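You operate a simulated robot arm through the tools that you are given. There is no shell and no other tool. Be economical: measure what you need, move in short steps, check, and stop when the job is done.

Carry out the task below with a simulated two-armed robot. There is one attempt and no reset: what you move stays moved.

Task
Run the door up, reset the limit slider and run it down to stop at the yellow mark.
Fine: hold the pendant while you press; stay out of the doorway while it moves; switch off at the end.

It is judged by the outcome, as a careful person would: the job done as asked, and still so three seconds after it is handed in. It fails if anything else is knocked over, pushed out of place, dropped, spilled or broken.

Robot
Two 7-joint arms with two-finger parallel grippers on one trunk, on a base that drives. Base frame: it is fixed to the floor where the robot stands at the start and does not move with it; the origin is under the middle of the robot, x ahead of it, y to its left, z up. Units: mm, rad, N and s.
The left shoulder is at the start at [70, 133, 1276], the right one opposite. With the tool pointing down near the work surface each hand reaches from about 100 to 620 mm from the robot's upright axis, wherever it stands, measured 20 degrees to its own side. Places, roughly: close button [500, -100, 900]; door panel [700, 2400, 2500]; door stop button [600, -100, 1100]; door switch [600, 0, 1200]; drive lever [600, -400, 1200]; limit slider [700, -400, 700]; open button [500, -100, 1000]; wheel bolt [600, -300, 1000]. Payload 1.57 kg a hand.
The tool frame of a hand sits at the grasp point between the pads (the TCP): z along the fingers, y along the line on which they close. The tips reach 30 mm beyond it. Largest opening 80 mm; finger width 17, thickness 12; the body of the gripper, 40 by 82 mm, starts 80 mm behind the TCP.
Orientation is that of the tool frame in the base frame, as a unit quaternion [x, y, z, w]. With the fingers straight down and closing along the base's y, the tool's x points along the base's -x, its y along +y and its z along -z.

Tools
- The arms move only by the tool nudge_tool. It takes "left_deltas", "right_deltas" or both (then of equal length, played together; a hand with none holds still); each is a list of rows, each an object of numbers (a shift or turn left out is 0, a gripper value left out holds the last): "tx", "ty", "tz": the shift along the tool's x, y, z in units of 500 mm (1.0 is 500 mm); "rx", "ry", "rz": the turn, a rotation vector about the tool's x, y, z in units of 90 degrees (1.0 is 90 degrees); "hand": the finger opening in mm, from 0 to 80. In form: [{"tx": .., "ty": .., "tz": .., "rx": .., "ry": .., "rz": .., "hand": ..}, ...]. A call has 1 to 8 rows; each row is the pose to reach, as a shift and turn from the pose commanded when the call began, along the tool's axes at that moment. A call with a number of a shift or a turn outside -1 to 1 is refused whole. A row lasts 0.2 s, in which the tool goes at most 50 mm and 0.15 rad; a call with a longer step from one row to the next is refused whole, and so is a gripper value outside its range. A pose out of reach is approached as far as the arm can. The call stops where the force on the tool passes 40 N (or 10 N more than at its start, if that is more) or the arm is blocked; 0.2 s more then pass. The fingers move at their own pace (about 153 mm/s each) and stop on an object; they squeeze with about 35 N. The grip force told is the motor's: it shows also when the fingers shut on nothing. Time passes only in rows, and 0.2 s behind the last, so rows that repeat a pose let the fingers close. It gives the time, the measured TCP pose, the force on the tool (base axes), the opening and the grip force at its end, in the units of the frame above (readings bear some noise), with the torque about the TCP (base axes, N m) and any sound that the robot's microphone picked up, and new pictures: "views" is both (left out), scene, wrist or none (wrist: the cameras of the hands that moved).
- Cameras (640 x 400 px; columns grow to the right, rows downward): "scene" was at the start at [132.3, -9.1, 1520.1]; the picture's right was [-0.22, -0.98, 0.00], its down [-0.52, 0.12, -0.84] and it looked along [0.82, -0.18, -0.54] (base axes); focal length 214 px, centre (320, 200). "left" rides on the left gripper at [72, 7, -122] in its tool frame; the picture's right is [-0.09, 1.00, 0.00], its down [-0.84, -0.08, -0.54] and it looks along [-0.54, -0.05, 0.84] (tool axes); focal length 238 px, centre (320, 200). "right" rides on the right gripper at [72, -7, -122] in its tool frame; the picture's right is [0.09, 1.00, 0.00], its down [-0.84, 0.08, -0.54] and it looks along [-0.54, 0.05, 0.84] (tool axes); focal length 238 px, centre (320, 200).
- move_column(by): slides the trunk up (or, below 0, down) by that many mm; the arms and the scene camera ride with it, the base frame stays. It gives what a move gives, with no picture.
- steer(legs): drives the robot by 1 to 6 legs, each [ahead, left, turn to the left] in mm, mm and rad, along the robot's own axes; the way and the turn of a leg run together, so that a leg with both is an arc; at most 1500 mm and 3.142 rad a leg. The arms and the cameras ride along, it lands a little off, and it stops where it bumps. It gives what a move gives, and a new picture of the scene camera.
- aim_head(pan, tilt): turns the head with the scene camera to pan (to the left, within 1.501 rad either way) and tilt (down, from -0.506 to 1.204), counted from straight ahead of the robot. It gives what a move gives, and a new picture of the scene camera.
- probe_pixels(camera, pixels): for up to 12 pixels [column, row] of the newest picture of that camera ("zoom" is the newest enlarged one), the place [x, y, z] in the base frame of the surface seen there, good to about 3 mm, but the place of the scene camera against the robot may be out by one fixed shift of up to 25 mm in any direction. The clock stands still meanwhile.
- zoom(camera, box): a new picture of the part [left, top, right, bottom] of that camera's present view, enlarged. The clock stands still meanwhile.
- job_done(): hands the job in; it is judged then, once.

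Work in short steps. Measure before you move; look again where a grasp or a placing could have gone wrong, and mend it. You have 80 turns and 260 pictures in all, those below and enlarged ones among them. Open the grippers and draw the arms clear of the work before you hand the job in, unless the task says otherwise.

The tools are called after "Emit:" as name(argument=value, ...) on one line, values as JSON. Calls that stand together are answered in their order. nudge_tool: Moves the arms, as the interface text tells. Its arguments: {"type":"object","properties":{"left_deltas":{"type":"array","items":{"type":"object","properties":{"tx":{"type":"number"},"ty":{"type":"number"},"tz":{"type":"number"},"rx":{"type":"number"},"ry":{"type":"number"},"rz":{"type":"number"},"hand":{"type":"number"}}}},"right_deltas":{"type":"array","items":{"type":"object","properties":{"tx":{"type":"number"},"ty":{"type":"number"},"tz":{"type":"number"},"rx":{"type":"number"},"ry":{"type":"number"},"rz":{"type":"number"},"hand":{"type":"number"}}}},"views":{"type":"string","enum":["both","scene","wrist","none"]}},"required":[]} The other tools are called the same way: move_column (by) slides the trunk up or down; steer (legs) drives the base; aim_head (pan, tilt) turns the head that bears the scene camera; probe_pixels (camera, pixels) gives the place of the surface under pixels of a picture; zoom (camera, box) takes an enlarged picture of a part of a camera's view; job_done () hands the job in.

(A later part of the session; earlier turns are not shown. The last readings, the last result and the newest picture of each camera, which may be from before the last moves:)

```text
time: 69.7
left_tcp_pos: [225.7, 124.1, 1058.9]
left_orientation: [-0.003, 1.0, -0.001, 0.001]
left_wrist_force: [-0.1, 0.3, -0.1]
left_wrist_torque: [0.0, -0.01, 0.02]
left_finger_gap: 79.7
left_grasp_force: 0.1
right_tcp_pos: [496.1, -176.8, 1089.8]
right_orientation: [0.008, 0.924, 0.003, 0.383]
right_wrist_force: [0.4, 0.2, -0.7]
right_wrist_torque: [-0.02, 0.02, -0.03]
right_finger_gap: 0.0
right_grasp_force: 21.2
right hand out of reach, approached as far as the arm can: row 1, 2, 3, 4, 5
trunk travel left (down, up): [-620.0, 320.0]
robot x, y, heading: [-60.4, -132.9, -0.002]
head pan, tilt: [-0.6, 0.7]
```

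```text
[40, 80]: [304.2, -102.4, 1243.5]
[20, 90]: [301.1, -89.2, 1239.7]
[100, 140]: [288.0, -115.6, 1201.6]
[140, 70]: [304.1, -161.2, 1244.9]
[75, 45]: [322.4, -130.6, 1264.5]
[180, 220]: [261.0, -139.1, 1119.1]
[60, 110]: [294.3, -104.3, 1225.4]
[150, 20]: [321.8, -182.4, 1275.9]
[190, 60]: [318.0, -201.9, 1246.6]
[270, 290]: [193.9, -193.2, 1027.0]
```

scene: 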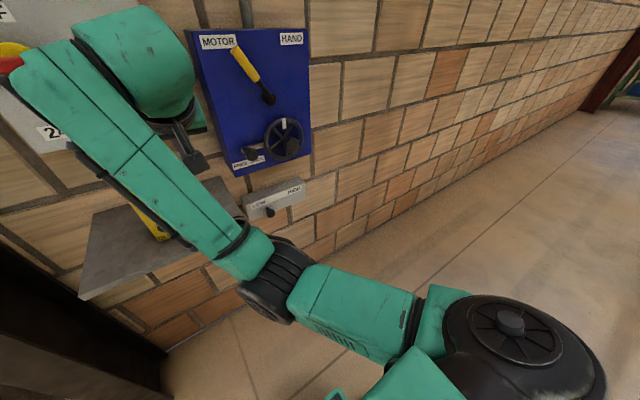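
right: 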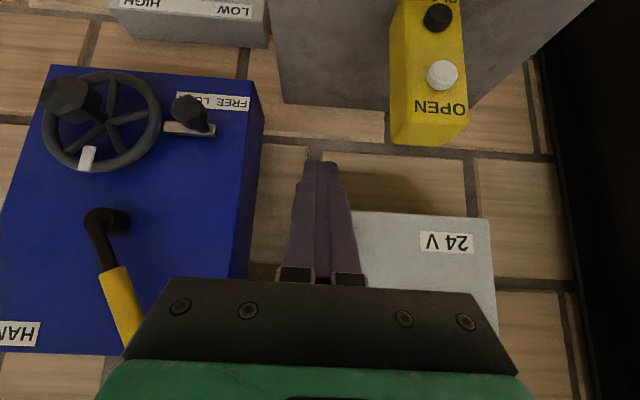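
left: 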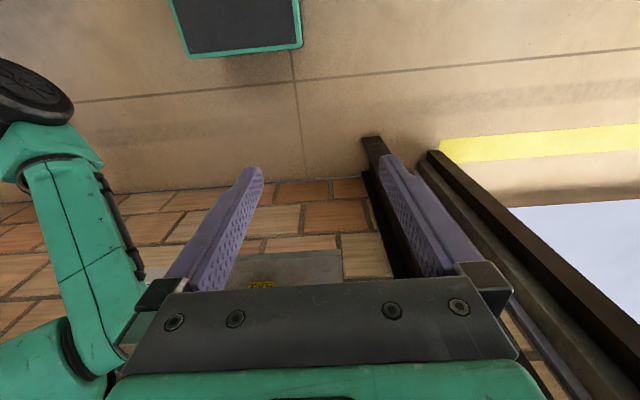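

Forearm rises from a low elbow (y≈-190) to the wrist near (320,-150,1250). Yaw the hand to come from the right to keep room for the left arm.

Emit:
nudge_tool(right_deltas=[{"rx": -0.05, "rz": -0.05}, {"rx": -0.1, "rz": -0.1, "ty": 0.03, "tx": 0.02}, {"rx": -0.15, "rz": -0.15, "ty": 0.06, "tx": 0.04}, {"rx": -0.196, "rz": -0.196, "ty": 0.09, "tx": 0.06, "tz": 0.01}, {"rx": -0.196, "rz": -0.196, "ty": 0.09, "tx": 0.06, "tz": 0.01}])

```text
time: 70.9
left_tcp_pos: [227.0, 122.2, 1058.8]
left_orientation: [-0.003, 1.0, -0.001, 0.001]
left_wrist_force: [0.5, -0.3, 0.2]
left_wrist_torque: [0.02, 0.0, 0.02]
left_finger_gap: 79.8
left_grasp_force: 0.1
right_tcp_pos: [477.4, -133.7, 1065.2]
right_orientation: [-0.192, 0.902, 0.086, 0.376]
right_wrist_force: [-0.2, 0.1, -0.7]
right_wrist_torque: [0.01, 0.0, 0.04]
right_finger_gap: 0.0
right_grasp_force: 21.7
trunk travel left (down, up): [-620.0, 320.0]
robot x, y, heading: [-61.4, -133.8, 0.001]
head pan, tilt: [-0.6, 0.7]
```

scene: 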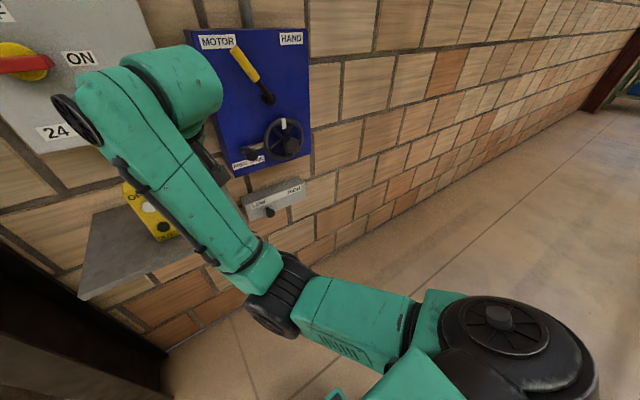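
right: 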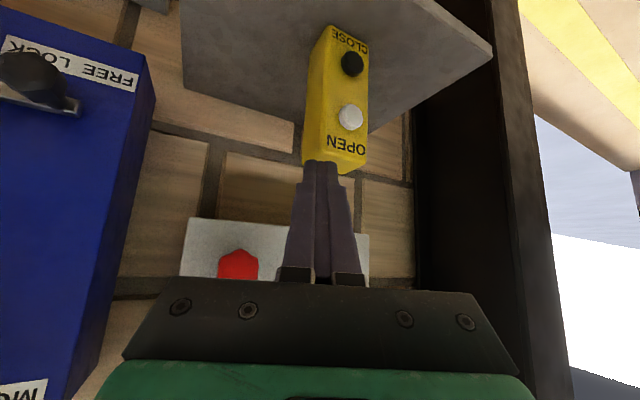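

Very good: no limits at yaw +25°. Pull the right hand back slightly, then drive 50 mm ahead so the left can reach.

Emit:
nudge_tool(right_deltas=[{"tx": 0.034, "ty": -0.011, "tz": -0.035}, {"tx": 0.068, "ty": -0.022, "tz": -0.07}, {"tx": 0.068, "ty": -0.022, "tz": -0.07}], views="none")

Emit:
steer(legs=[[55, 0, 0]])

Emit:
aim_head(pan=0.0, tilt=0.7)

```text
time: 71.7
left_tcp_pos: [227.2, 122.8, 1058.4]
left_orientation: [-0.003, 1.0, 0.0, 0.001]
left_wrist_force: [-0.8, 1.0, 0.3]
left_wrist_torque: [0.01, 0.0, 0.03]
left_finger_gap: 80.0
left_grasp_force: 0.0
right_tcp_pos: [454.2, -157.4, 1077.3]
right_orientation: [-0.19, 0.89, 0.096, 0.403]
right_wrist_force: [-0.8, 0.6, -0.2]
right_wrist_torque: [-0.03, 0.01, -0.05]
right_finger_gap: 0.0
right_grasp_force: 21.2
right hand out of reach, approached as far as the arm can: row 1, 2
trunk travel left (down, up): [-620.0, 320.0]
robot x, y, heading: [-63.8, -132.8, 0.003]
head pan, tilt: [-0.6, 0.7]
```

```text
time: 72.6
left_tcp_pos: [281.2, 123.3, 1059.8]
left_orientation: [-0.002, 1.0, -0.002, 0.001]
left_wrist_force: [0.8, -0.3, 0.3]
left_wrist_torque: [0.01, -0.03, 0.0]
left_finger_gap: 79.9
left_grasp_force: 0.0
right_tcp_pos: [507.4, -158.8, 1078.3]
right_orientation: [-0.191, 0.89, 0.096, 0.403]
right_wrist_force: [0.4, 0.8, -0.6]
right_wrist_torque: [-0.03, -0.06, 0.01]
right_finger_gap: 0.2
right_grasp_force: 21.8
trunk travel left (down, up): [-620.0, 320.0]
robot x, y, heading: [-8.2, -133.4, 0.003]
head pan, tilt: [-0.6, 0.7]
```

scene: 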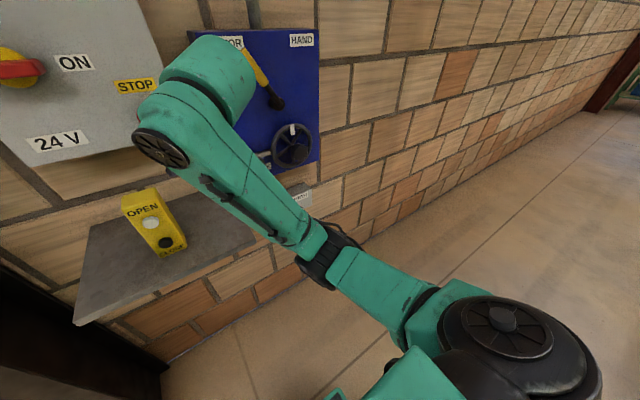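

```text
time: 73.6
left_tcp_pos: [281.2, 122.5, 1060.2]
left_orientation: [-0.003, 1.0, -0.001, 0.001]
left_wrist_force: [0.4, 0.0, 0.1]
left_wrist_torque: [-0.02, -0.01, 0.02]
left_finger_gap: 80.1
left_grasp_force: 0.1
right_tcp_pos: [507.8, -157.8, 1078.1]
right_orientation: [-0.19, 0.89, 0.096, 0.403]
right_wrist_force: [0.1, 0.7, -0.7]
right_wrist_torque: [-0.03, 0.03, -0.01]
right_finger_gap: 0.0
right_grasp_force: 21.2
trunk travel left (down, up): [-620.0, 320.0]
robot x, y, heading: [-4.0, -137.0, 0.006]
head pan, tilt: [0.0, 0.7]
```

scene: 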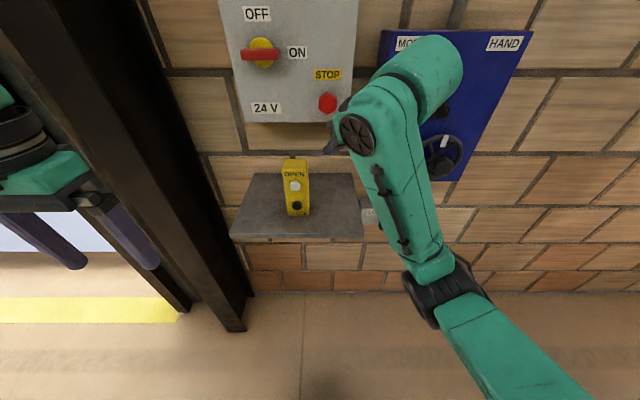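

Right arm now sits neatly to the right. Shift it 70 mm further right while the left hand goes to hover over the pendant.

Emit:
nudge_tool(right_deltas=[{"tx": 0.025, "ty": -0.06, "tz": -0.03}, {"tx": 0.049, "ty": -0.119, "tz": -0.059}, {"tx": 0.049, "ty": -0.119, "tz": -0.059}, {"tx": 0.049, "ty": -0.119, "tz": -0.059}, {"tx": 0.049, "ty": -0.119, "tz": -0.059}, {"tx": 0.049, "ty": -0.119, "tz": -0.059}, {"tx": 0.049, "ty": -0.119, "tz": -0.059}, {"tx": 0.049, "ty": -0.119, "tz": -0.059}], left_deltas=[{"tx": -0.06, "ty": -0.05, "tz": -0.036}, {"tx": -0.13, "ty": -0.1, "tz": -0.036}, {"tx": -0.2, "ty": -0.15, "tz": -0.036}, {"tx": -0.268, "ty": -0.2, "tz": -0.036}, {"tx": -0.335, "ty": -0.25, "tz": -0.036}, {"tx": -0.4, "ty": -0.3, "tz": -0.036}, {"tx": -0.467, "ty": -0.35, "tz": -0.036}, {"tx": -0.534, "ty": -0.398, "tz": -0.036}])

```text
time: 75.4
left_tcp_pos: [526.4, -64.8, 1074.8]
left_orientation: [-0.001, 1.0, -0.001, -0.001]
left_wrist_force: [-0.4, 0.6, -0.1]
left_wrist_torque: [-0.05, 0.0, 0.0]
left_finger_gap: 79.9
left_grasp_force: 0.0
left hand out of reach, approached as far as the arm can: row 8
right_tcp_pos: [498.4, -229.6, 1079.6]
right_orientation: [-0.191, 0.89, 0.097, 0.403]
right_wrist_force: [-0.3, 0.3, 0.9]
right_wrist_torque: [0.01, 0.01, 0.03]
right_finger_gap: 0.0
right_grasp_force: 21.6
trunk travel left (down, up): [-620.0, 320.0]
robot x, y, heading: [-7.1, -131.9, 0.005]
head pan, tilt: [0.0, 0.7]
```

scene: 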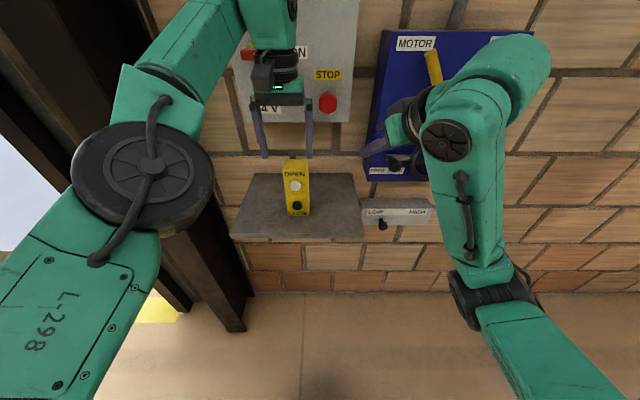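
right: 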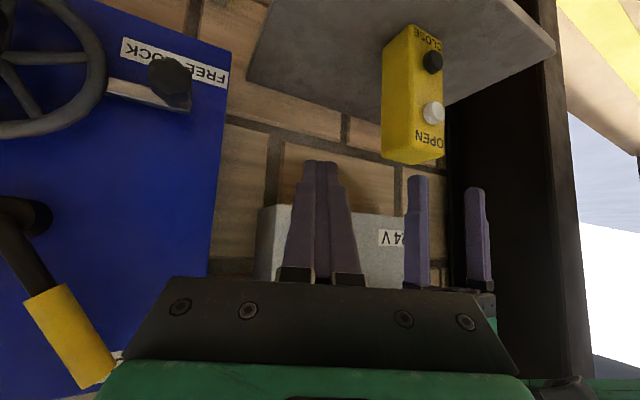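
left: 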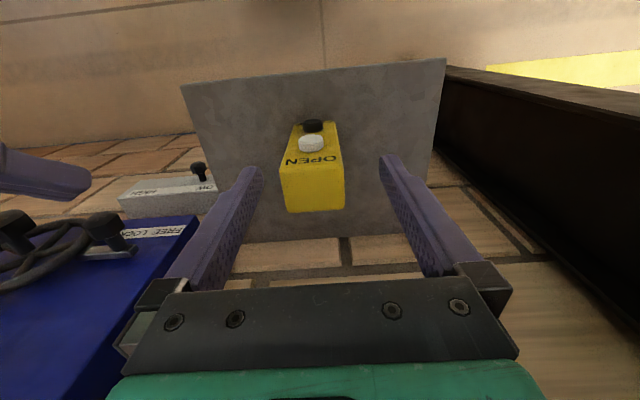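

Left limit is x=526; the layout is clear on both sides, so drive ahead 27 mm (hands end at 553 and 525, safe from the boxes).

Emit:
steer(legs=[[27, 0, 0]])

Emit:
nudge_tool(left_deltas=[{"ty": 0.0}], views="wrist")

Emit:
probe_pixels(camera="left", pixels=[[285, 175], [340, 172], [290, 195], [335, 190], [312, 160]])

```text
time: 76.2
left_tcp_pos: [552.4, -64.5, 1076.4]
left_orientation: [-0.001, 1.0, -0.001, 0.002]
left_wrist_force: [-0.5, 0.0, -0.2]
left_wrist_torque: [-0.01, 0.01, 0.0]
left_finger_gap: 80.0
left_grasp_force: 0.0
right_tcp_pos: [522.2, -228.5, 1082.0]
right_orientation: [-0.191, 0.889, 0.097, 0.405]
right_wrist_force: [-0.3, -0.3, -0.1]
right_wrist_torque: [0.01, -0.01, 0.02]
right_finger_gap: 0.0
right_grasp_force: 20.9
trunk travel left (down, up): [-620.0, 320.0]
robot x, y, heading: [22.0, -135.3, 0.001]
head pan, tilt: [0.0, 0.7]
```

scene: 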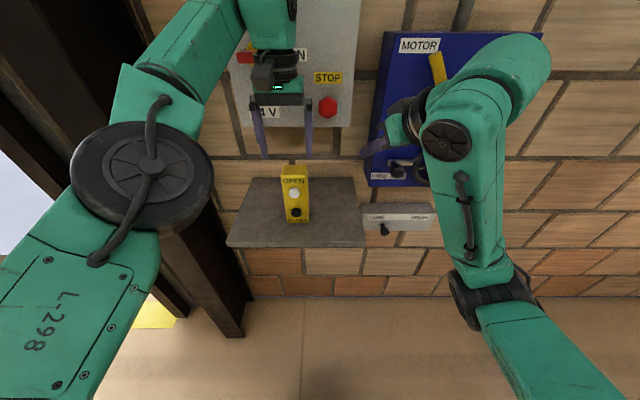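

```text
time: 76.7
left_tcp_pos: [553.1, -63.7, 1075.8]
left_orientation: [-0.003, 1.0, -0.001, 0.001]
left_wrist_force: [0.0, -0.2, -1.1]
left_wrist_torque: [0.01, 0.01, 0.02]
left_finger_gap: 80.2
left_grasp_force: 0.0
right_tcp_pos: [524.4, -228.9, 1080.7]
right_orientation: [-0.191, 0.89, 0.096, 0.403]
right_wrist_force: [-0.4, 0.2, 0.6]
right_wrist_torque: [-0.02, -0.01, 0.0]
right_finger_gap: 0.0
right_grasp_force: 21.1
trunk travel left (down, up): [-620.0, 320.0]
robot x, y, heading: [17.7, -131.5, -0.004]
head pan, tilt: [0.0, 0.7]
```

left: 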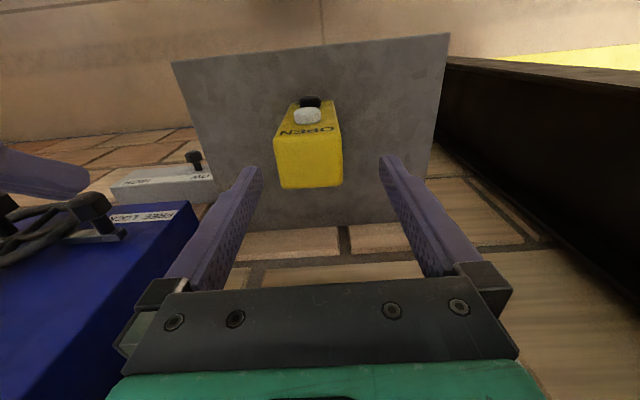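

```text
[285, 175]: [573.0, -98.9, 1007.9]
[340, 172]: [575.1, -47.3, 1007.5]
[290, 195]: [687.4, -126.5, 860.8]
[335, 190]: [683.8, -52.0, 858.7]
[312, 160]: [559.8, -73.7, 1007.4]
```

Pendant centre y≈-74, hand y≈-64. Shift −10 and descend to z≈985, then look.

Emit:
nudge_tool(left_deltas=[{"ty": -0.02}, {"ty": -0.02, "tz": 0.05}, {"ty": -0.02, "tz": 0.1}, {"ty": -0.02, "tz": 0.15}, {"ty": -0.02, "tz": 0.182}, {"ty": -0.02, "tz": 0.182}])

```text
time: 78.0
left_tcp_pos: [554.6, -75.0, 985.4]
left_orientation: [-0.002, 1.0, -0.001, 0.0]
left_wrist_force: [0.0, 0.0, 0.2]
left_wrist_torque: [-0.03, 0.04, 0.0]
left_finger_gap: 80.2
left_grasp_force: 0.0
right_tcp_pos: [525.2, -229.6, 1079.8]
right_orientation: [-0.191, 0.89, 0.097, 0.404]
right_wrist_force: [0.4, 0.0, 0.6]
right_wrist_torque: [0.02, 0.03, 0.01]
right_finger_gap: 0.0
right_grasp_force: 21.8
trunk travel left (down, up): [-620.0, 320.0]
robot x, y, heading: [18.0, -132.7, -0.001]
head pan, tilt: [0.0, 0.7]
```

scene: 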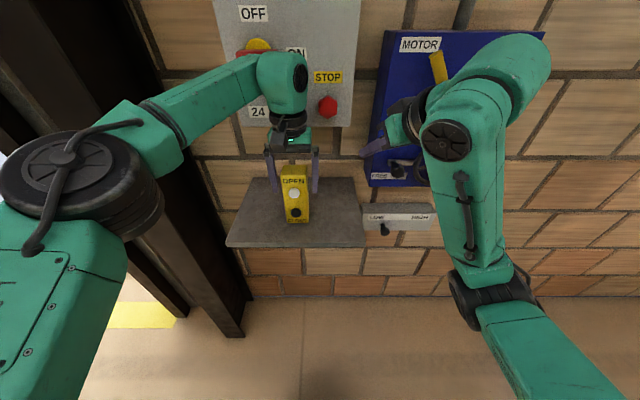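
left: 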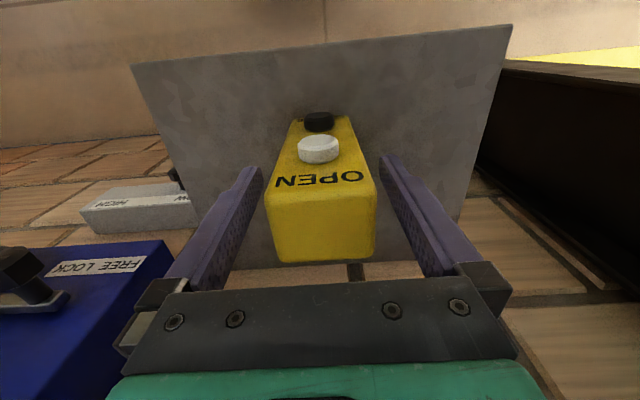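

Fingers straddle the pendant. Close the left hand on it, and bring the right fingertip to a pre-press point right of OPEN.

Emit:
nudge_tool(left_deltas=[{"hand": 40}, {"hand": 40}, {"hand": 40}, {"hand": 40}, {"hand": 40}], right_deltas=[{"tx": 0.01, "ty": 0.055, "tz": 0.01}, {"tx": 0.02, "ty": 0.115, "tz": 0.04}, {"tx": 0.03, "ty": 0.175, "tz": 0.08}, {"tx": 0.037, "ty": 0.233, "tz": 0.116}, {"tx": 0.037, "ty": 0.233, "tz": 0.116}])

```text
time: 79.2
left_tcp_pos: [554.6, -75.3, 984.6]
left_orientation: [-0.003, 1.0, 0.0, 0.0]
left_wrist_force: [-0.1, 0.1, 0.2]
left_wrist_torque: [0.01, -0.02, 0.01]
left_finger_gap: 57.9
left_grasp_force: 34.9
right_tcp_pos: [507.4, -108.5, 1030.1]
right_orientation: [-0.19, 0.89, 0.096, 0.403]
right_wrist_force: [0.6, -0.5, -0.1]
right_wrist_torque: [0.0, 0.0, 0.0]
right_finger_gap: 0.0
right_grasp_force: 21.0
trunk travel left (down, up): [-620.0, 320.0]
robot x, y, heading: [18.5, -130.8, -0.001]
head pan, tilt: [0.0, 0.7]
```

scene: 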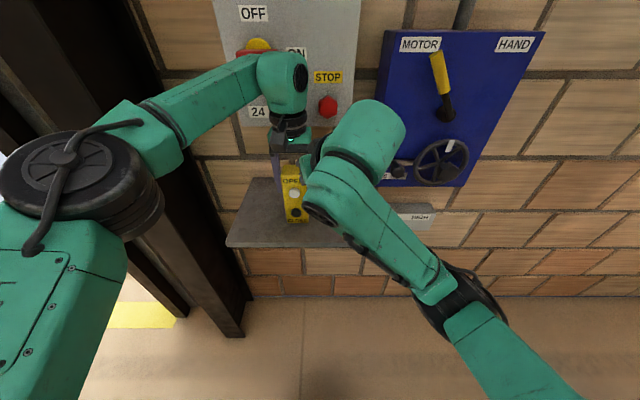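
right: 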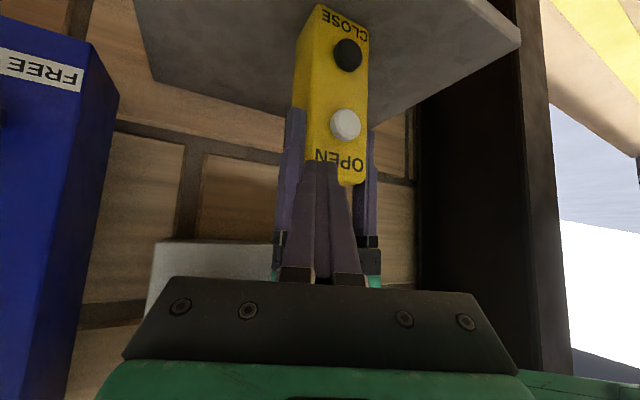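
left: 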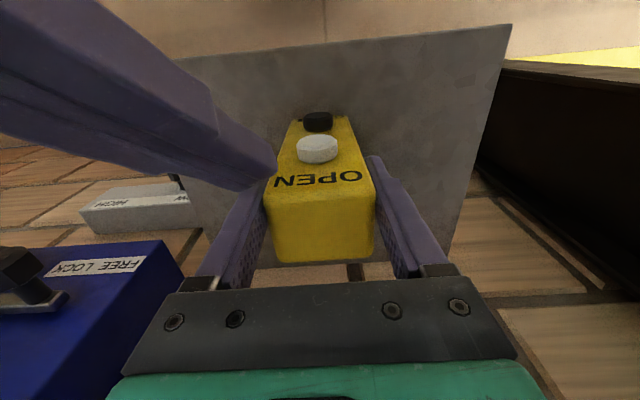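

Pendant is gripped (57.9 mm, 35 N). Probe the OPEN button from the right camera and set the head to watch the door mark.

Emit:
probe_pixels(camera="right", pixels=[[345, 124], [350, 120], [338, 128], [348, 50], [320, 163]])

Emit:
probe_pixels(camera="left", pixels=[[318, 146], [318, 158], [318, 120], [275, 165]])

Emit:
aim_head(pan=0.95, tilt=-0.5)

```text
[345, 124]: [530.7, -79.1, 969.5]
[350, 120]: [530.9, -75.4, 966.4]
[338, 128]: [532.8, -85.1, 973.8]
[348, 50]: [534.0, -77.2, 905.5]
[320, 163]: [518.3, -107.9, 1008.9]
```

```text
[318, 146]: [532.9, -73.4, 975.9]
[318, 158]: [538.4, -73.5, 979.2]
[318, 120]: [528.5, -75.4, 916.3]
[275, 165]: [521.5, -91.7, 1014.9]
```

```text
time: 80.7
left_tcp_pos: [555.3, -73.1, 985.0]
left_orientation: [-0.001, 1.0, -0.001, -0.001]
left_wrist_force: [-0.4, 0.2, -0.2]
left_wrist_torque: [0.08, 0.05, -0.02]
left_finger_gap: 57.7
left_grasp_force: 35.2
right_tcp_pos: [507.3, -109.5, 1030.4]
right_orientation: [-0.19, 0.89, 0.096, 0.404]
right_wrist_force: [-0.4, -0.6, -0.1]
right_wrist_torque: [-0.03, -0.01, 0.01]
right_finger_gap: 0.1
right_grasp_force: 21.2
trunk travel left (down, up): [-620.0, 320.0]
robot x, y, heading: [21.7, -134.0, -0.002]
head pan, tilt: [0.949, -0.499]
```

scene: 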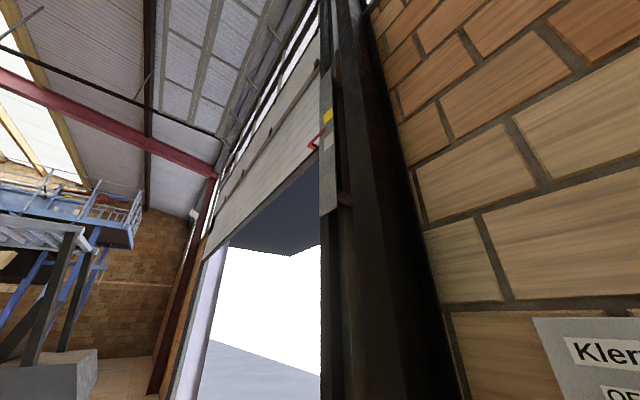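

Door pointer (315,140) and yellow mark (328,115) are visible. Move the fingertip to just in front of OPEN.

Emit:
nudge_tool(right_deltas=[{"tx": 0.03, "ty": 0.01, "tz": -0.005}, {"tx": 0.05, "ty": 0.03, "tz": 0.025}, {"tx": 0.069, "ty": 0.045, "tz": 0.053}, {"tx": 0.069, "ty": 0.045, "tz": 0.053}], views="wrist")

```text
time: 81.7
left_tcp_pos: [554.4, -74.7, 984.6]
left_orientation: [-0.001, 1.0, 0.0, 0.0]
left_wrist_force: [0.4, -0.1, -0.3]
left_wrist_torque: [0.02, 0.03, 0.02]
left_finger_gap: 57.9
left_grasp_force: 34.5
right_tcp_pos: [493.3, -88.8, 985.2]
right_orientation: [-0.191, 0.89, 0.097, 0.403]
right_wrist_force: [0.4, -0.8, -0.4]
right_wrist_torque: [-0.01, -0.02, 0.0]
right_finger_gap: 0.2
right_grasp_force: 21.2
trunk travel left (down, up): [-620.0, 320.0]
robot x, y, heading: [19.9, -136.1, 0.003]
head pan, tilt: [0.949, -0.499]
```

right: 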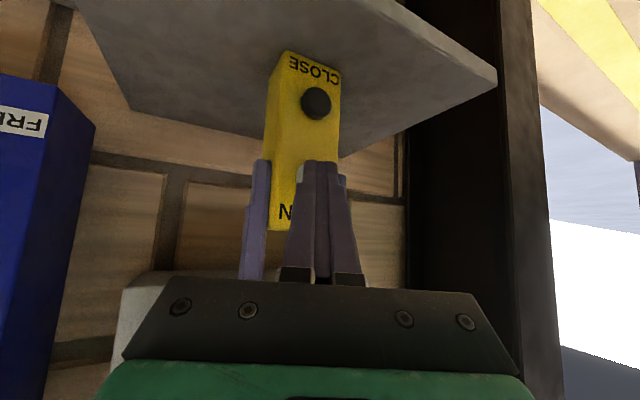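

Tip at (514,-79,966), button directly ahead. Press along +x and watch the door.

Emit:
nudge_tool(right_deltas=[{"tx": -0.0096, "ty": -0.0067, "tz": 0.0109}, {"tx": -0.0169, "ty": -0.0116, "tz": 0.0191}, {"tx": -0.0217, "ty": -0.015, "tz": 0.0245}, {"tx": -0.0265, "ty": -0.0183, "tz": 0.03}, {"tx": -0.0265, "ty": -0.0183, "tz": 0.03}, {"tx": -0.0265, "ty": -0.0183, "tz": 0.03}])

```text
time: 83.0
left_tcp_pos: [555.7, -73.0, 983.7]
left_orientation: [-0.003, 1.0, -0.001, 0.002]
left_wrist_force: [28.1, 4.4, 0.3]
left_wrist_torque: [0.18, -0.25, 0.22]
left_finger_gap: 58.2
left_grasp_force: 34.7
right_tcp_pos: [514.8, -88.3, 987.3]
right_orientation: [-0.191, 0.89, 0.097, 0.402]
right_wrist_force: [-28.5, -4.0, 1.6]
right_wrist_torque: [-0.07, 0.34, 0.0]
right_finger_gap: 0.0
right_grasp_force: 21.3
trunk travel left (down, up): [-620.0, 320.0]
robot x, y, heading: [18.0, -129.8, 0.006]
head pan, tilt: [0.949, -0.499]
heard: click
```

scene: 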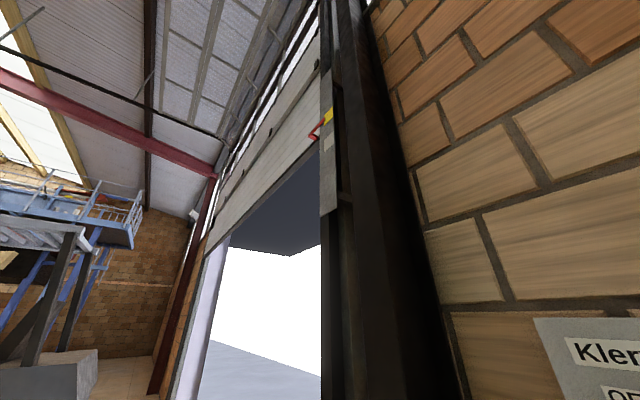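
right: 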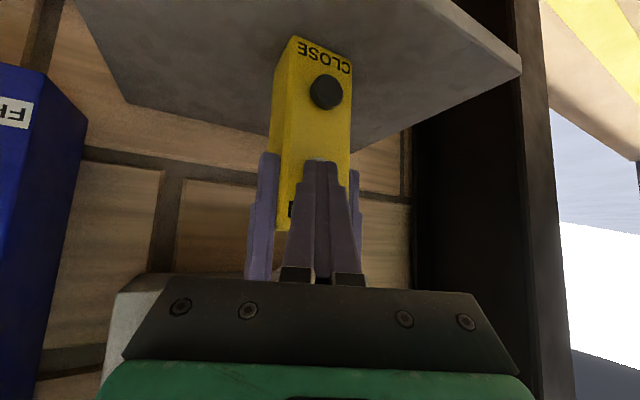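

Click heard and the pointer is rising (now ~320,126). Keep holding.

Emit:
nudge_tool(right_deltas=[{}, {}, {}, {}, {}, {}, {}, {}], views="scene")

Emit:
nudge_tool(right_deltas=[{}, {}, {}, {}, {}, {}, {}, {}], views="scene")

```text
time: 84.8
left_tcp_pos: [556.2, -74.8, 984.7]
left_orientation: [-0.003, 1.0, 0.0, 0.002]
left_wrist_force: [27.6, 6.2, 1.6]
left_wrist_torque: [0.26, -0.22, 0.19]
left_finger_gap: 57.8
left_grasp_force: 34.9
right_tcp_pos: [514.5, -88.0, 985.7]
right_orientation: [-0.19, 0.891, 0.096, 0.402]
right_wrist_force: [-28.6, -5.0, -0.2]
right_wrist_torque: [-0.06, 0.45, 0.0]
right_finger_gap: 0.2
right_grasp_force: 21.3
trunk travel left (down, up): [-620.0, 320.0]
robot x, y, heading: [15.5, -133.6, -0.001]
head pan, tilt: [0.949, -0.499]
```

scene: 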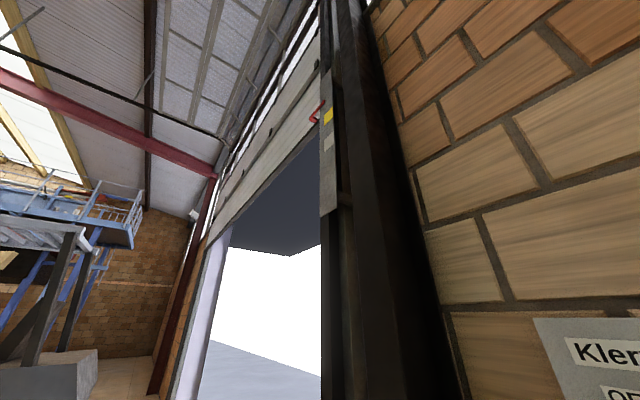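

```text
time: 86.7
left_tcp_pos: [556.6, -75.0, 985.9]
left_orientation: [-0.003, 1.0, -0.001, 0.002]
left_wrist_force: [26.6, 6.2, 1.5]
left_wrist_torque: [0.18, -0.23, 0.17]
left_finger_gap: 57.8
left_grasp_force: 35.5
right_tcp_pos: [514.8, -88.6, 986.9]
right_orientation: [-0.189, 0.89, 0.096, 0.403]
right_wrist_force: [-27.8, -5.2, -1.3]
right_wrist_torque: [-0.12, 0.38, -0.02]
right_finger_gap: 0.1
right_grasp_force: 20.7
trunk travel left (down, up): [-620.0, 320.0]
robot x, y, heading: [19.4, -134.1, -0.001]
head pan, tilt: [0.949, -0.499]
```

scene: 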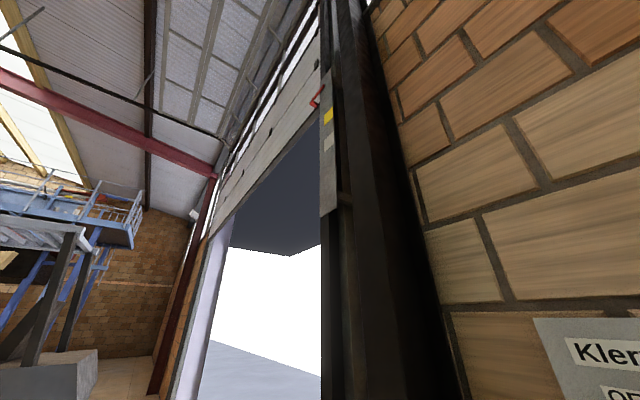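

Rising steadily. Continue holding until it tops out.

Emit:
nudge_tool(right_deltas=[{}, {}, {}, {}, {}, {}, {}, {}], views="none")

Emit:
nudge_tool(right_deltas=[{}, {}, {}, {}, {}, {}, {}, {}], views="scene")

Emit:
nudge_tool(right_deltas=[{}, {}, {}, {}, {}, {}, {}, {}], views="scene")

```text
time: 88.5
left_tcp_pos: [555.4, -74.1, 985.2]
left_orientation: [-0.002, 1.0, -0.001, 0.001]
left_wrist_force: [26.5, 5.2, 1.1]
left_wrist_torque: [0.18, -0.28, 0.14]
left_finger_gap: 57.8
left_grasp_force: 35.4
right_tcp_pos: [512.9, -88.7, 987.3]
right_orientation: [-0.191, 0.89, 0.097, 0.403]
right_wrist_force: [-26.7, -5.4, 1.9]
right_wrist_torque: [-0.08, 0.34, -0.03]
right_finger_gap: 0.0
right_grasp_force: 21.2
trunk travel left (down, up): [-620.0, 320.0]
robot x, y, heading: [17.3, -132.2, 0.001]
head pan, tilt: [0.949, -0.499]
```

```text
time: 90.2
left_tcp_pos: [554.6, -73.9, 983.5]
left_orientation: [-0.002, 1.0, -0.001, 0.002]
left_wrist_force: [25.0, 4.7, -0.1]
left_wrist_torque: [0.21, -0.23, 0.15]
left_finger_gap: 57.6
left_grasp_force: 35.1
right_tcp_pos: [515.0, -88.7, 986.2]
right_orientation: [-0.19, 0.89, 0.096, 0.403]
right_wrist_force: [-26.0, -4.6, 3.1]
right_wrist_torque: [-0.1, 0.31, -0.03]
right_finger_gap: 0.0
right_grasp_force: 21.4
trunk travel left (down, up): [-620.0, 320.0]
robot x, y, heading: [21.1, -132.9, -0.004]
head pan, tilt: [0.949, -0.499]
```

scene: 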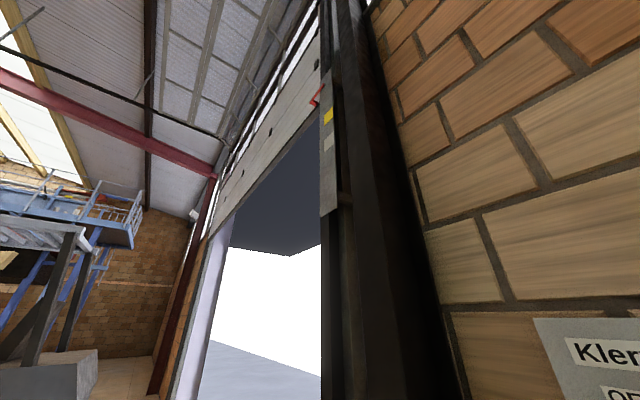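

```text
time: 92.0
left_tcp_pos: [555.2, -74.5, 984.9]
left_orientation: [-0.002, 1.0, -0.001, 0.001]
left_wrist_force: [24.7, 4.9, 0.8]
left_wrist_torque: [0.2, -0.2, 0.17]
left_finger_gap: 57.7
left_grasp_force: 35.0
right_tcp_pos: [514.1, -88.1, 986.2]
right_orientation: [-0.19, 0.89, 0.097, 0.404]
right_wrist_force: [-25.7, -4.9, 2.1]
right_wrist_torque: [-0.04, 0.26, 0.03]
right_finger_gap: 0.3
right_grasp_force: 20.5
trunk travel left (down, up): [-620.0, 320.0]
robot x, y, heading: [21.6, -129.6, -0.006]
head pan, tilt: [0.949, -0.499]
```

scene: 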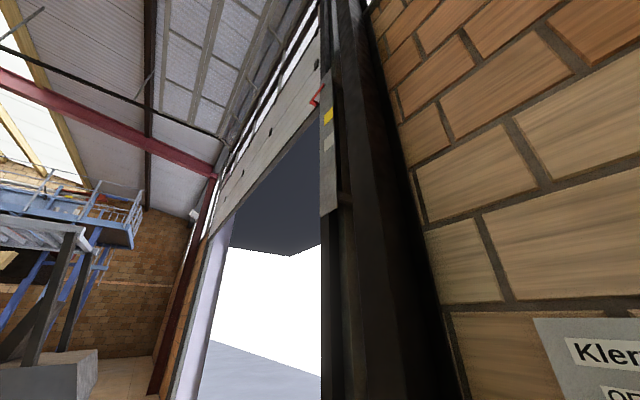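

Door is at the top (pointer unchanged at (316,97)). Release OPEN, and measure pointer and marks.

Emit:
nudge_tool(right_deltas=[{"tx": 0.012, "ty": 0.008, "tz": -0.014}, {"tx": 0.036, "ty": 0.025, "tz": -0.041}, {"tx": 0.036, "ty": 0.025, "tz": -0.041}], views="none")

Emit:
zoom(camera="scene", box=[290, 75, 354, 165])

Emit:
probe_pixels(camera="zoom", pixels=[[270, 95], [240, 130], [300, 90], [315, 140], [325, 155], [320, 180], [315, 205], [320, 270], [318, 300], [325, 240]])

```text
time: 92.8
left_tcp_pos: [553.9, -74.4, 985.6]
left_orientation: [-0.002, 1.0, -0.001, -0.001]
left_wrist_force: [-2.5, -0.6, 2.6]
left_wrist_torque: [0.01, 0.29, 0.07]
left_finger_gap: 57.9
left_grasp_force: 34.9
right_tcp_pos: [484.8, -90.2, 988.1]
right_orientation: [-0.19, 0.89, 0.096, 0.404]
right_wrist_force: [-0.2, 0.4, 0.7]
right_wrist_torque: [0.0, 0.0, 0.0]
right_finger_gap: 0.0
right_grasp_force: 21.1
trunk travel left (down, up): [-620.0, 320.0]
robot x, y, heading: [21.5, -133.8, -0.004]
head pan, tilt: [0.949, -0.499]
```

```text
4.44 times, centred on (322, 120) of scene
```

zoom: 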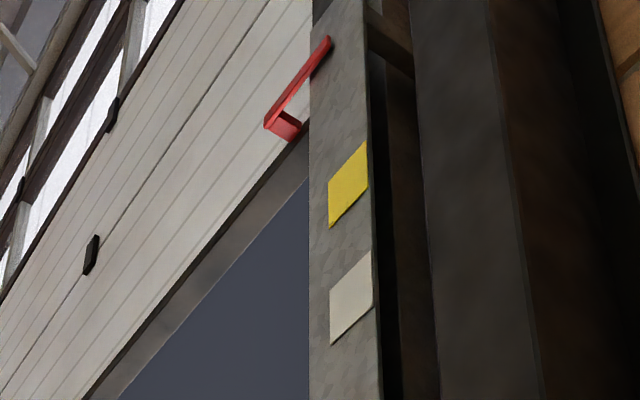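

```text
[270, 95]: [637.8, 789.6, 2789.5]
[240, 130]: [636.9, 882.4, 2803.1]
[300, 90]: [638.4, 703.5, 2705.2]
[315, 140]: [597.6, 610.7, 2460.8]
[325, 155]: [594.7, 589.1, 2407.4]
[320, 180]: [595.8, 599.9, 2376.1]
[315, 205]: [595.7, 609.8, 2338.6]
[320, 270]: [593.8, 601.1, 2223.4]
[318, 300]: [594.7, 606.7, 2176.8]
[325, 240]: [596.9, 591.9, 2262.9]
```

Emit:
probe_pixels(camera="zoom", pixels=[[347, 185], [345, 165], [335, 215], [360, 160], [352, 295], [345, 285], [325, 48], [300, 83], [285, 105], [316, 62], [285, 125]])

Emit:
aim_head(pan=-0.4, tilt=0.8)

```text
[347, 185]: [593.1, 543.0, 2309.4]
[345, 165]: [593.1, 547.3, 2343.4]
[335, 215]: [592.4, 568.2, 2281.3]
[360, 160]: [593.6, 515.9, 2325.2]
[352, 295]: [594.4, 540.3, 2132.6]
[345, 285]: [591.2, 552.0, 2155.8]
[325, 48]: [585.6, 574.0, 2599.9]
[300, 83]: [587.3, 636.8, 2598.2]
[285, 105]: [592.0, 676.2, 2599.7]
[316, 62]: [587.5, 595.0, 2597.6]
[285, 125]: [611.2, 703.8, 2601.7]
```

```text
time: 94.3
left_tcp_pos: [555.5, -74.7, 985.6]
left_orientation: [-0.002, 1.0, 0.0, 0.0]
left_wrist_force: [-0.2, -0.5, -0.2]
left_wrist_torque: [0.04, 0.15, 0.02]
left_finger_gap: 57.8
left_grasp_force: 35.2
right_tcp_pos: [485.7, -90.1, 986.6]
right_orientation: [-0.191, 0.89, 0.097, 0.404]
right_wrist_force: [0.3, 1.3, -0.7]
right_wrist_torque: [0.03, 0.0, -0.02]
right_finger_gap: 0.0
right_grasp_force: 21.2
trunk travel left (down, up): [-620.0, 320.0]
robot x, y, heading: [20.1, -131.8, 0.001]
head pan, tilt: [-0.4, 0.799]
```

scene: 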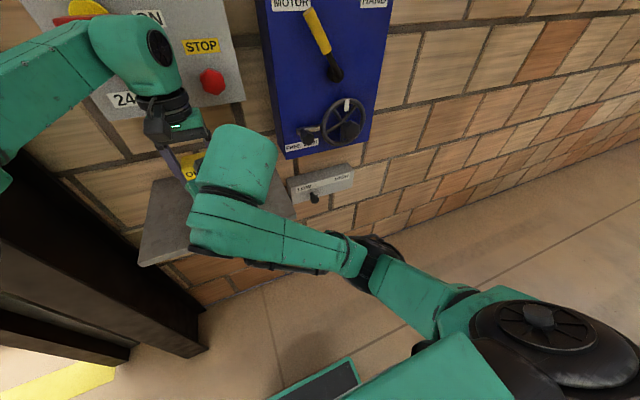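

Pointer at top z≈2599; yellow mark centre ≈2309, white ≈2135. Keep the left grip on the pendant; take the right hand out to the right and down toward the limit slider.

Emit:
nudge_tool(right_deltas=[{"tx": 0.028, "ty": -0.078, "tz": -0.023}, {"tx": 0.057, "ty": -0.157, "tz": -0.045}, {"tx": 0.085, "ty": -0.235, "tz": -0.068}, {"tx": 0.114, "ty": -0.314, "tz": -0.09}, {"tx": 0.142, "ty": -0.392, "tz": -0.113}, {"tx": 0.188, "ty": -0.41, "tz": -0.055}, {"tx": 0.234, "ty": -0.43, "tz": 0.003}, {"tx": 0.28, "ty": -0.448, "tz": 0.062}])

```text
time: 96.2
left_tcp_pos: [555.1, -75.4, 986.0]
left_orientation: [-0.002, 1.0, -0.001, 0.0]
left_wrist_force: [-0.7, 0.9, 0.8]
left_wrist_torque: [0.02, 0.1, 0.06]
left_finger_gap: 57.8
left_grasp_force: 34.7
right_tcp_pos: [514.2, -320.0, 856.7]
right_orientation: [-0.191, 0.889, 0.097, 0.404]
right_wrist_force: [0.7, -0.8, 0.0]
right_wrist_torque: [0.0, 0.01, -0.01]
right_finger_gap: 0.1
right_grasp_force: 20.5
trunk travel left (down, up): [-620.0, 320.0]
robot x, y, heading: [20.5, -134.5, -0.002]
head pan, tilt: [-0.4, 0.799]
```

scene: 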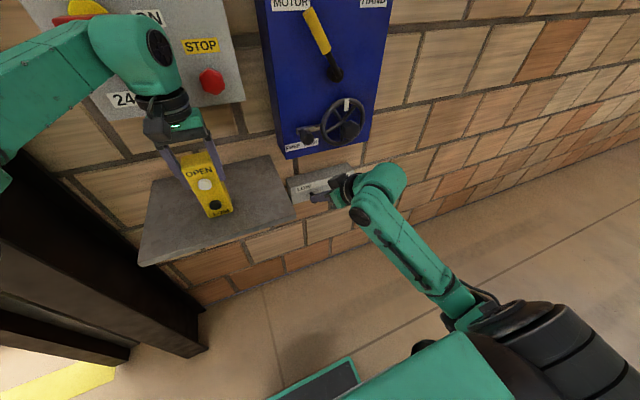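
right: 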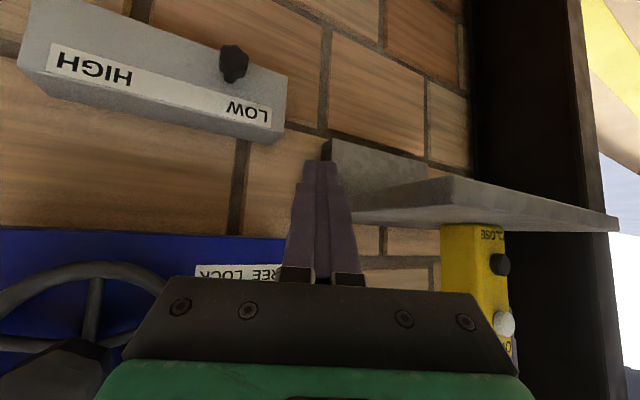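

The slider is well in view. Probe knob, box ends and labels.

Emit:
probe_pixels(camera="right", pixels=[[234, 62], [225, 60], [244, 62], [236, 48], [234, 78], [245, 110], [95, 70], [284, 90], [45, 30], [270, 70], [100, 40], [180, 60]])

Emit:
zoom(camera="right", box=[10, 0, 310, 160])

```text
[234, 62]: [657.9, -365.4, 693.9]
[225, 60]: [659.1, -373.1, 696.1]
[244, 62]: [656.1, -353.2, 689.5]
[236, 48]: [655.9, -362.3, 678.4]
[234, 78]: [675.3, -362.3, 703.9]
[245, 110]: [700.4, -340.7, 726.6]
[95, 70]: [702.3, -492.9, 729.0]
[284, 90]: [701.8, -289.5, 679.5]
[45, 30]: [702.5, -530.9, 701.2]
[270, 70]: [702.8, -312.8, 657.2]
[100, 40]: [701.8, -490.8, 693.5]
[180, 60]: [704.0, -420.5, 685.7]
```

```text
2.13 times, centred on (160, 80) of right
```

zoom: 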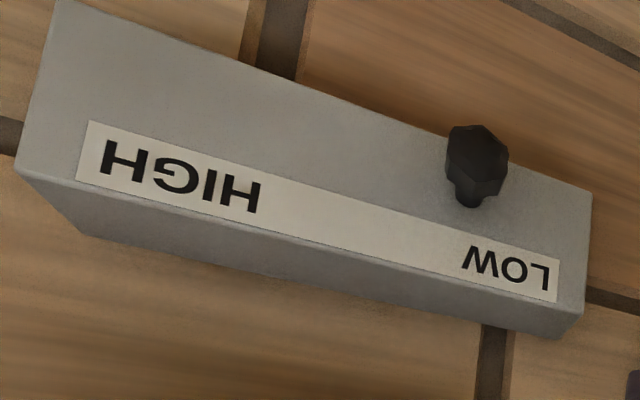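

Knob centre (657 front, y −364, z 690), ~26 mm wide, faceplate x 702. Move to a straddle pre-pose with yaw removed and fingers at 60 mm.

Emit:
nudge_tool(right_deltas=[{"tx": 0.016, "ty": -0.035, "tz": 0.057, "rx": 0.042, "rz": 0.036, "hand": 60}, {"tx": 0.03, "ty": -0.07, "tz": 0.114, "rx": 0.084, "rz": 0.073}, {"tx": 0.046, "ty": -0.106, "tz": 0.171, "rx": 0.126, "rz": 0.11}, {"tx": 0.061, "ty": -0.142, "tz": 0.228, "rx": 0.168, "rz": 0.146}, {"tx": 0.076, "ty": -0.177, "tz": 0.285, "rx": 0.21, "rz": 0.182}, {"tx": 0.076, "ty": -0.177, "tz": 0.285, "rx": 0.21, "rz": 0.182}])

```text
time: 97.5
left_tcp_pos: [555.5, -75.0, 985.8]
left_orientation: [-0.004, 1.0, -0.001, 0.001]
left_wrist_force: [0.6, -0.6, 1.1]
left_wrist_torque: [0.12, 0.1, 0.03]
left_finger_gap: 57.8
left_grasp_force: 34.8
right_tcp_pos: [628.5, -362.5, 732.6]
right_orientation: [0.007, 0.911, 0.006, 0.412]
right_wrist_force: [-0.4, 0.5, -0.6]
right_wrist_torque: [-0.01, -0.02, 0.01]
right_finger_gap: 60.1
right_grasp_force: 0.0
trunk travel left (down, up): [-620.0, 320.0]
robot x, y, heading: [24.6, -133.2, 0.0]
head pan, tilt: [-0.4, 0.799]
```

scene: 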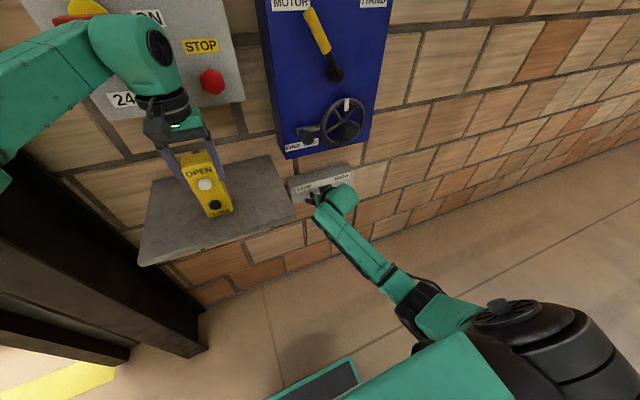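
right: 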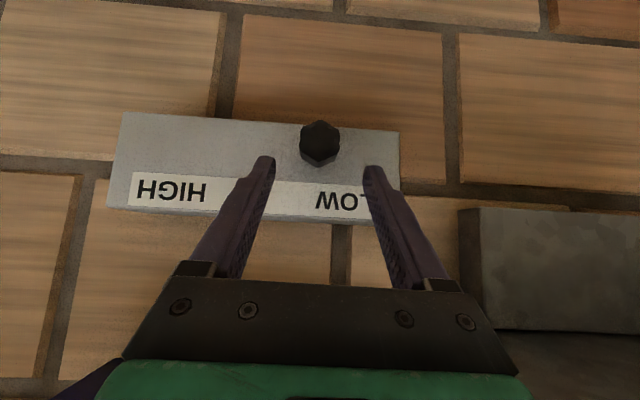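

Knob is centred between the fingers. Advance ~48 mm and close on it.

Emit:
nudge_tool(right_deltas=[{"tx": 0.005, "tz": 0.05}, {"tx": 0.009, "tz": 0.097}, {"tx": 0.009, "tz": 0.097}, {"tx": 0.009, "tz": 0.097, "hand": 15}, {"tx": 0.009, "tz": 0.097, "hand": 15}, {"tx": 0.009, "tz": 0.097, "hand": 15}], views="wrist")

```text
time: 99.0
left_tcp_pos: [554.9, -74.1, 985.6]
left_orientation: [-0.002, 1.0, -0.001, 0.0]
left_wrist_force: [-0.9, 0.8, 1.4]
left_wrist_torque: [0.14, 0.17, 0.02]
left_finger_gap: 58.0
left_grasp_force: 34.8
right_tcp_pos: [659.6, -361.6, 699.3]
right_orientation: [0.006, 0.911, 0.005, 0.412]
right_wrist_force: [1.5, 0.4, -0.3]
right_wrist_torque: [0.0, -0.06, 0.54]
right_finger_gap: 31.1
right_grasp_force: 39.7
trunk travel left (down, up): [-620.0, 320.0]
robot x, y, heading: [20.3, -134.2, 0.008]
head pan, tilt: [-0.4, 0.799]
```

right: 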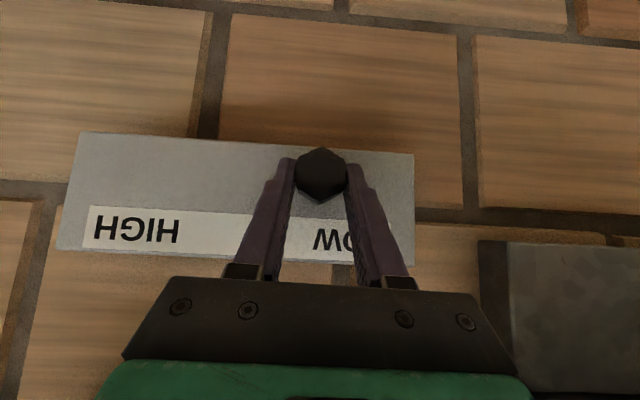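

Knob gripped (31 mm). Slide it toward HIGH by ~60 mm slowly.

Emit:
nudge_tool(right_deltas=[{"ty": -0.02}, {"ty": -0.04}, {"ty": -0.06}, {"ty": -0.08}, {"ty": -0.1}, {"ty": -0.12}, {"ty": -0.12}], views="wrist")

```text
time: 100.5
left_tcp_pos: [555.3, -73.8, 985.7]
left_orientation: [-0.001, 1.0, -0.001, 0.0]
left_wrist_force: [0.5, -1.0, 1.3]
left_wrist_torque: [0.04, 0.03, 0.0]
left_finger_gap: 57.8
left_grasp_force: 35.0
right_tcp_pos: [660.8, -422.0, 697.9]
right_orientation: [0.005, 0.911, 0.006, 0.413]
right_wrist_force: [11.5, 0.6, 11.0]
right_wrist_torque: [0.09, 0.05, 0.59]
right_finger_gap: 30.6
right_grasp_force: 40.1
trunk travel left (down, up): [-620.0, 320.0]
robot x, y, heading: [13.9, -131.9, 0.001]
head pan, tilt: [-0.4, 0.799]
```

right: 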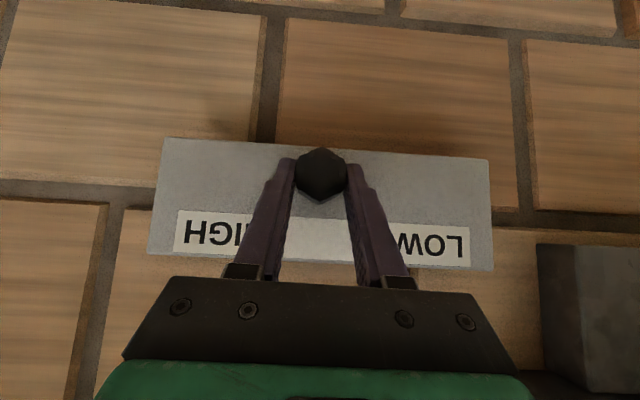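

Knob now at y≈−422 (mid-scale). Release, back off and return to the waypoint with yaw.

Emit:
nudge_tool(right_deltas=[{"hand": 60}, {"tz": -0.08, "hand": 60}, {"tz": -0.17}, {"tz": -0.26, "ty": 0.06, "tx": -0.01, "rx": -0.05, "rz": -0.045}, {"tz": -0.345, "ty": 0.1, "tx": -0.028, "rx": -0.1, "rz": -0.09}, {"tz": -0.42, "ty": 0.15, "tx": -0.044, "rx": -0.16, "rz": -0.14, "hand": 0}, {"tz": -0.43, "ty": 0.204, "tx": -0.044, "rx": -0.21, "rz": -0.183, "hand": 0}, {"tz": -0.43, "ty": 0.204, "tx": -0.044, "rx": -0.21, "rz": -0.183, "hand": 0}], views="wrist")

Emit:
probe_pixels(camera="right", pixels=[[190, 50], [180, 45], [200, 50]])

```text
refused: row 4 steps farther than a row can; nothing moved
```

```text
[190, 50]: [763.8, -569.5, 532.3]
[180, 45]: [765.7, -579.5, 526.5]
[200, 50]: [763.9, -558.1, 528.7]
```

A row step was slightly over 50 mm; use smaller steps.

Emit:
nudge_tool(right_deltas=[{"hand": 60}, {"tz": -0.08, "hand": 60}, {"tz": -0.16}, {"tz": -0.23, "ty": 0.05, "tx": -0.01, "rx": -0.05, "rz": -0.045}, {"tz": -0.3, "ty": 0.1, "tx": -0.025, "rx": -0.1, "rz": -0.09}, {"tz": -0.365, "ty": 0.15, "tx": -0.035, "rx": -0.15, "rz": -0.13, "hand": 0}, {"tz": -0.43, "ty": 0.2, "tx": -0.044, "rx": -0.2, "rz": -0.17, "hand": 0}, {"tz": -0.43, "ty": 0.204, "tx": -0.044, "rx": -0.21, "rz": -0.183, "hand": 0}], views="wrist")

```text
time: 102.3
left_tcp_pos: [554.7, -75.4, 985.3]
left_orientation: [-0.002, 1.0, -0.001, 0.0]
left_wrist_force: [-0.6, -0.1, 0.0]
left_wrist_torque: [0.14, 0.13, 0.0]
left_finger_gap: 57.9
left_grasp_force: 34.5
right_tcp_pos: [511.7, -320.8, 858.3]
right_orientation: [-0.191, 0.89, 0.096, 0.403]
right_wrist_force: [0.5, -0.5, -0.5]
right_wrist_torque: [-0.02, -0.03, 0.0]
right_finger_gap: 0.4
right_grasp_force: 21.2
trunk travel left (down, up): [-620.0, 320.0]
robot x, y, heading: [17.3, -132.2, -0.001]
head pan, tilt: [-0.4, 0.799]
```

right: 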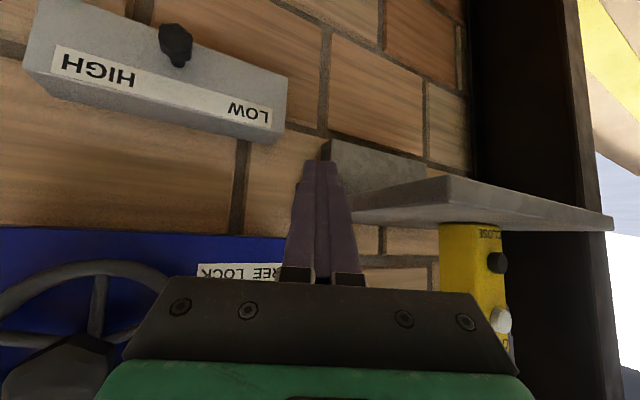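

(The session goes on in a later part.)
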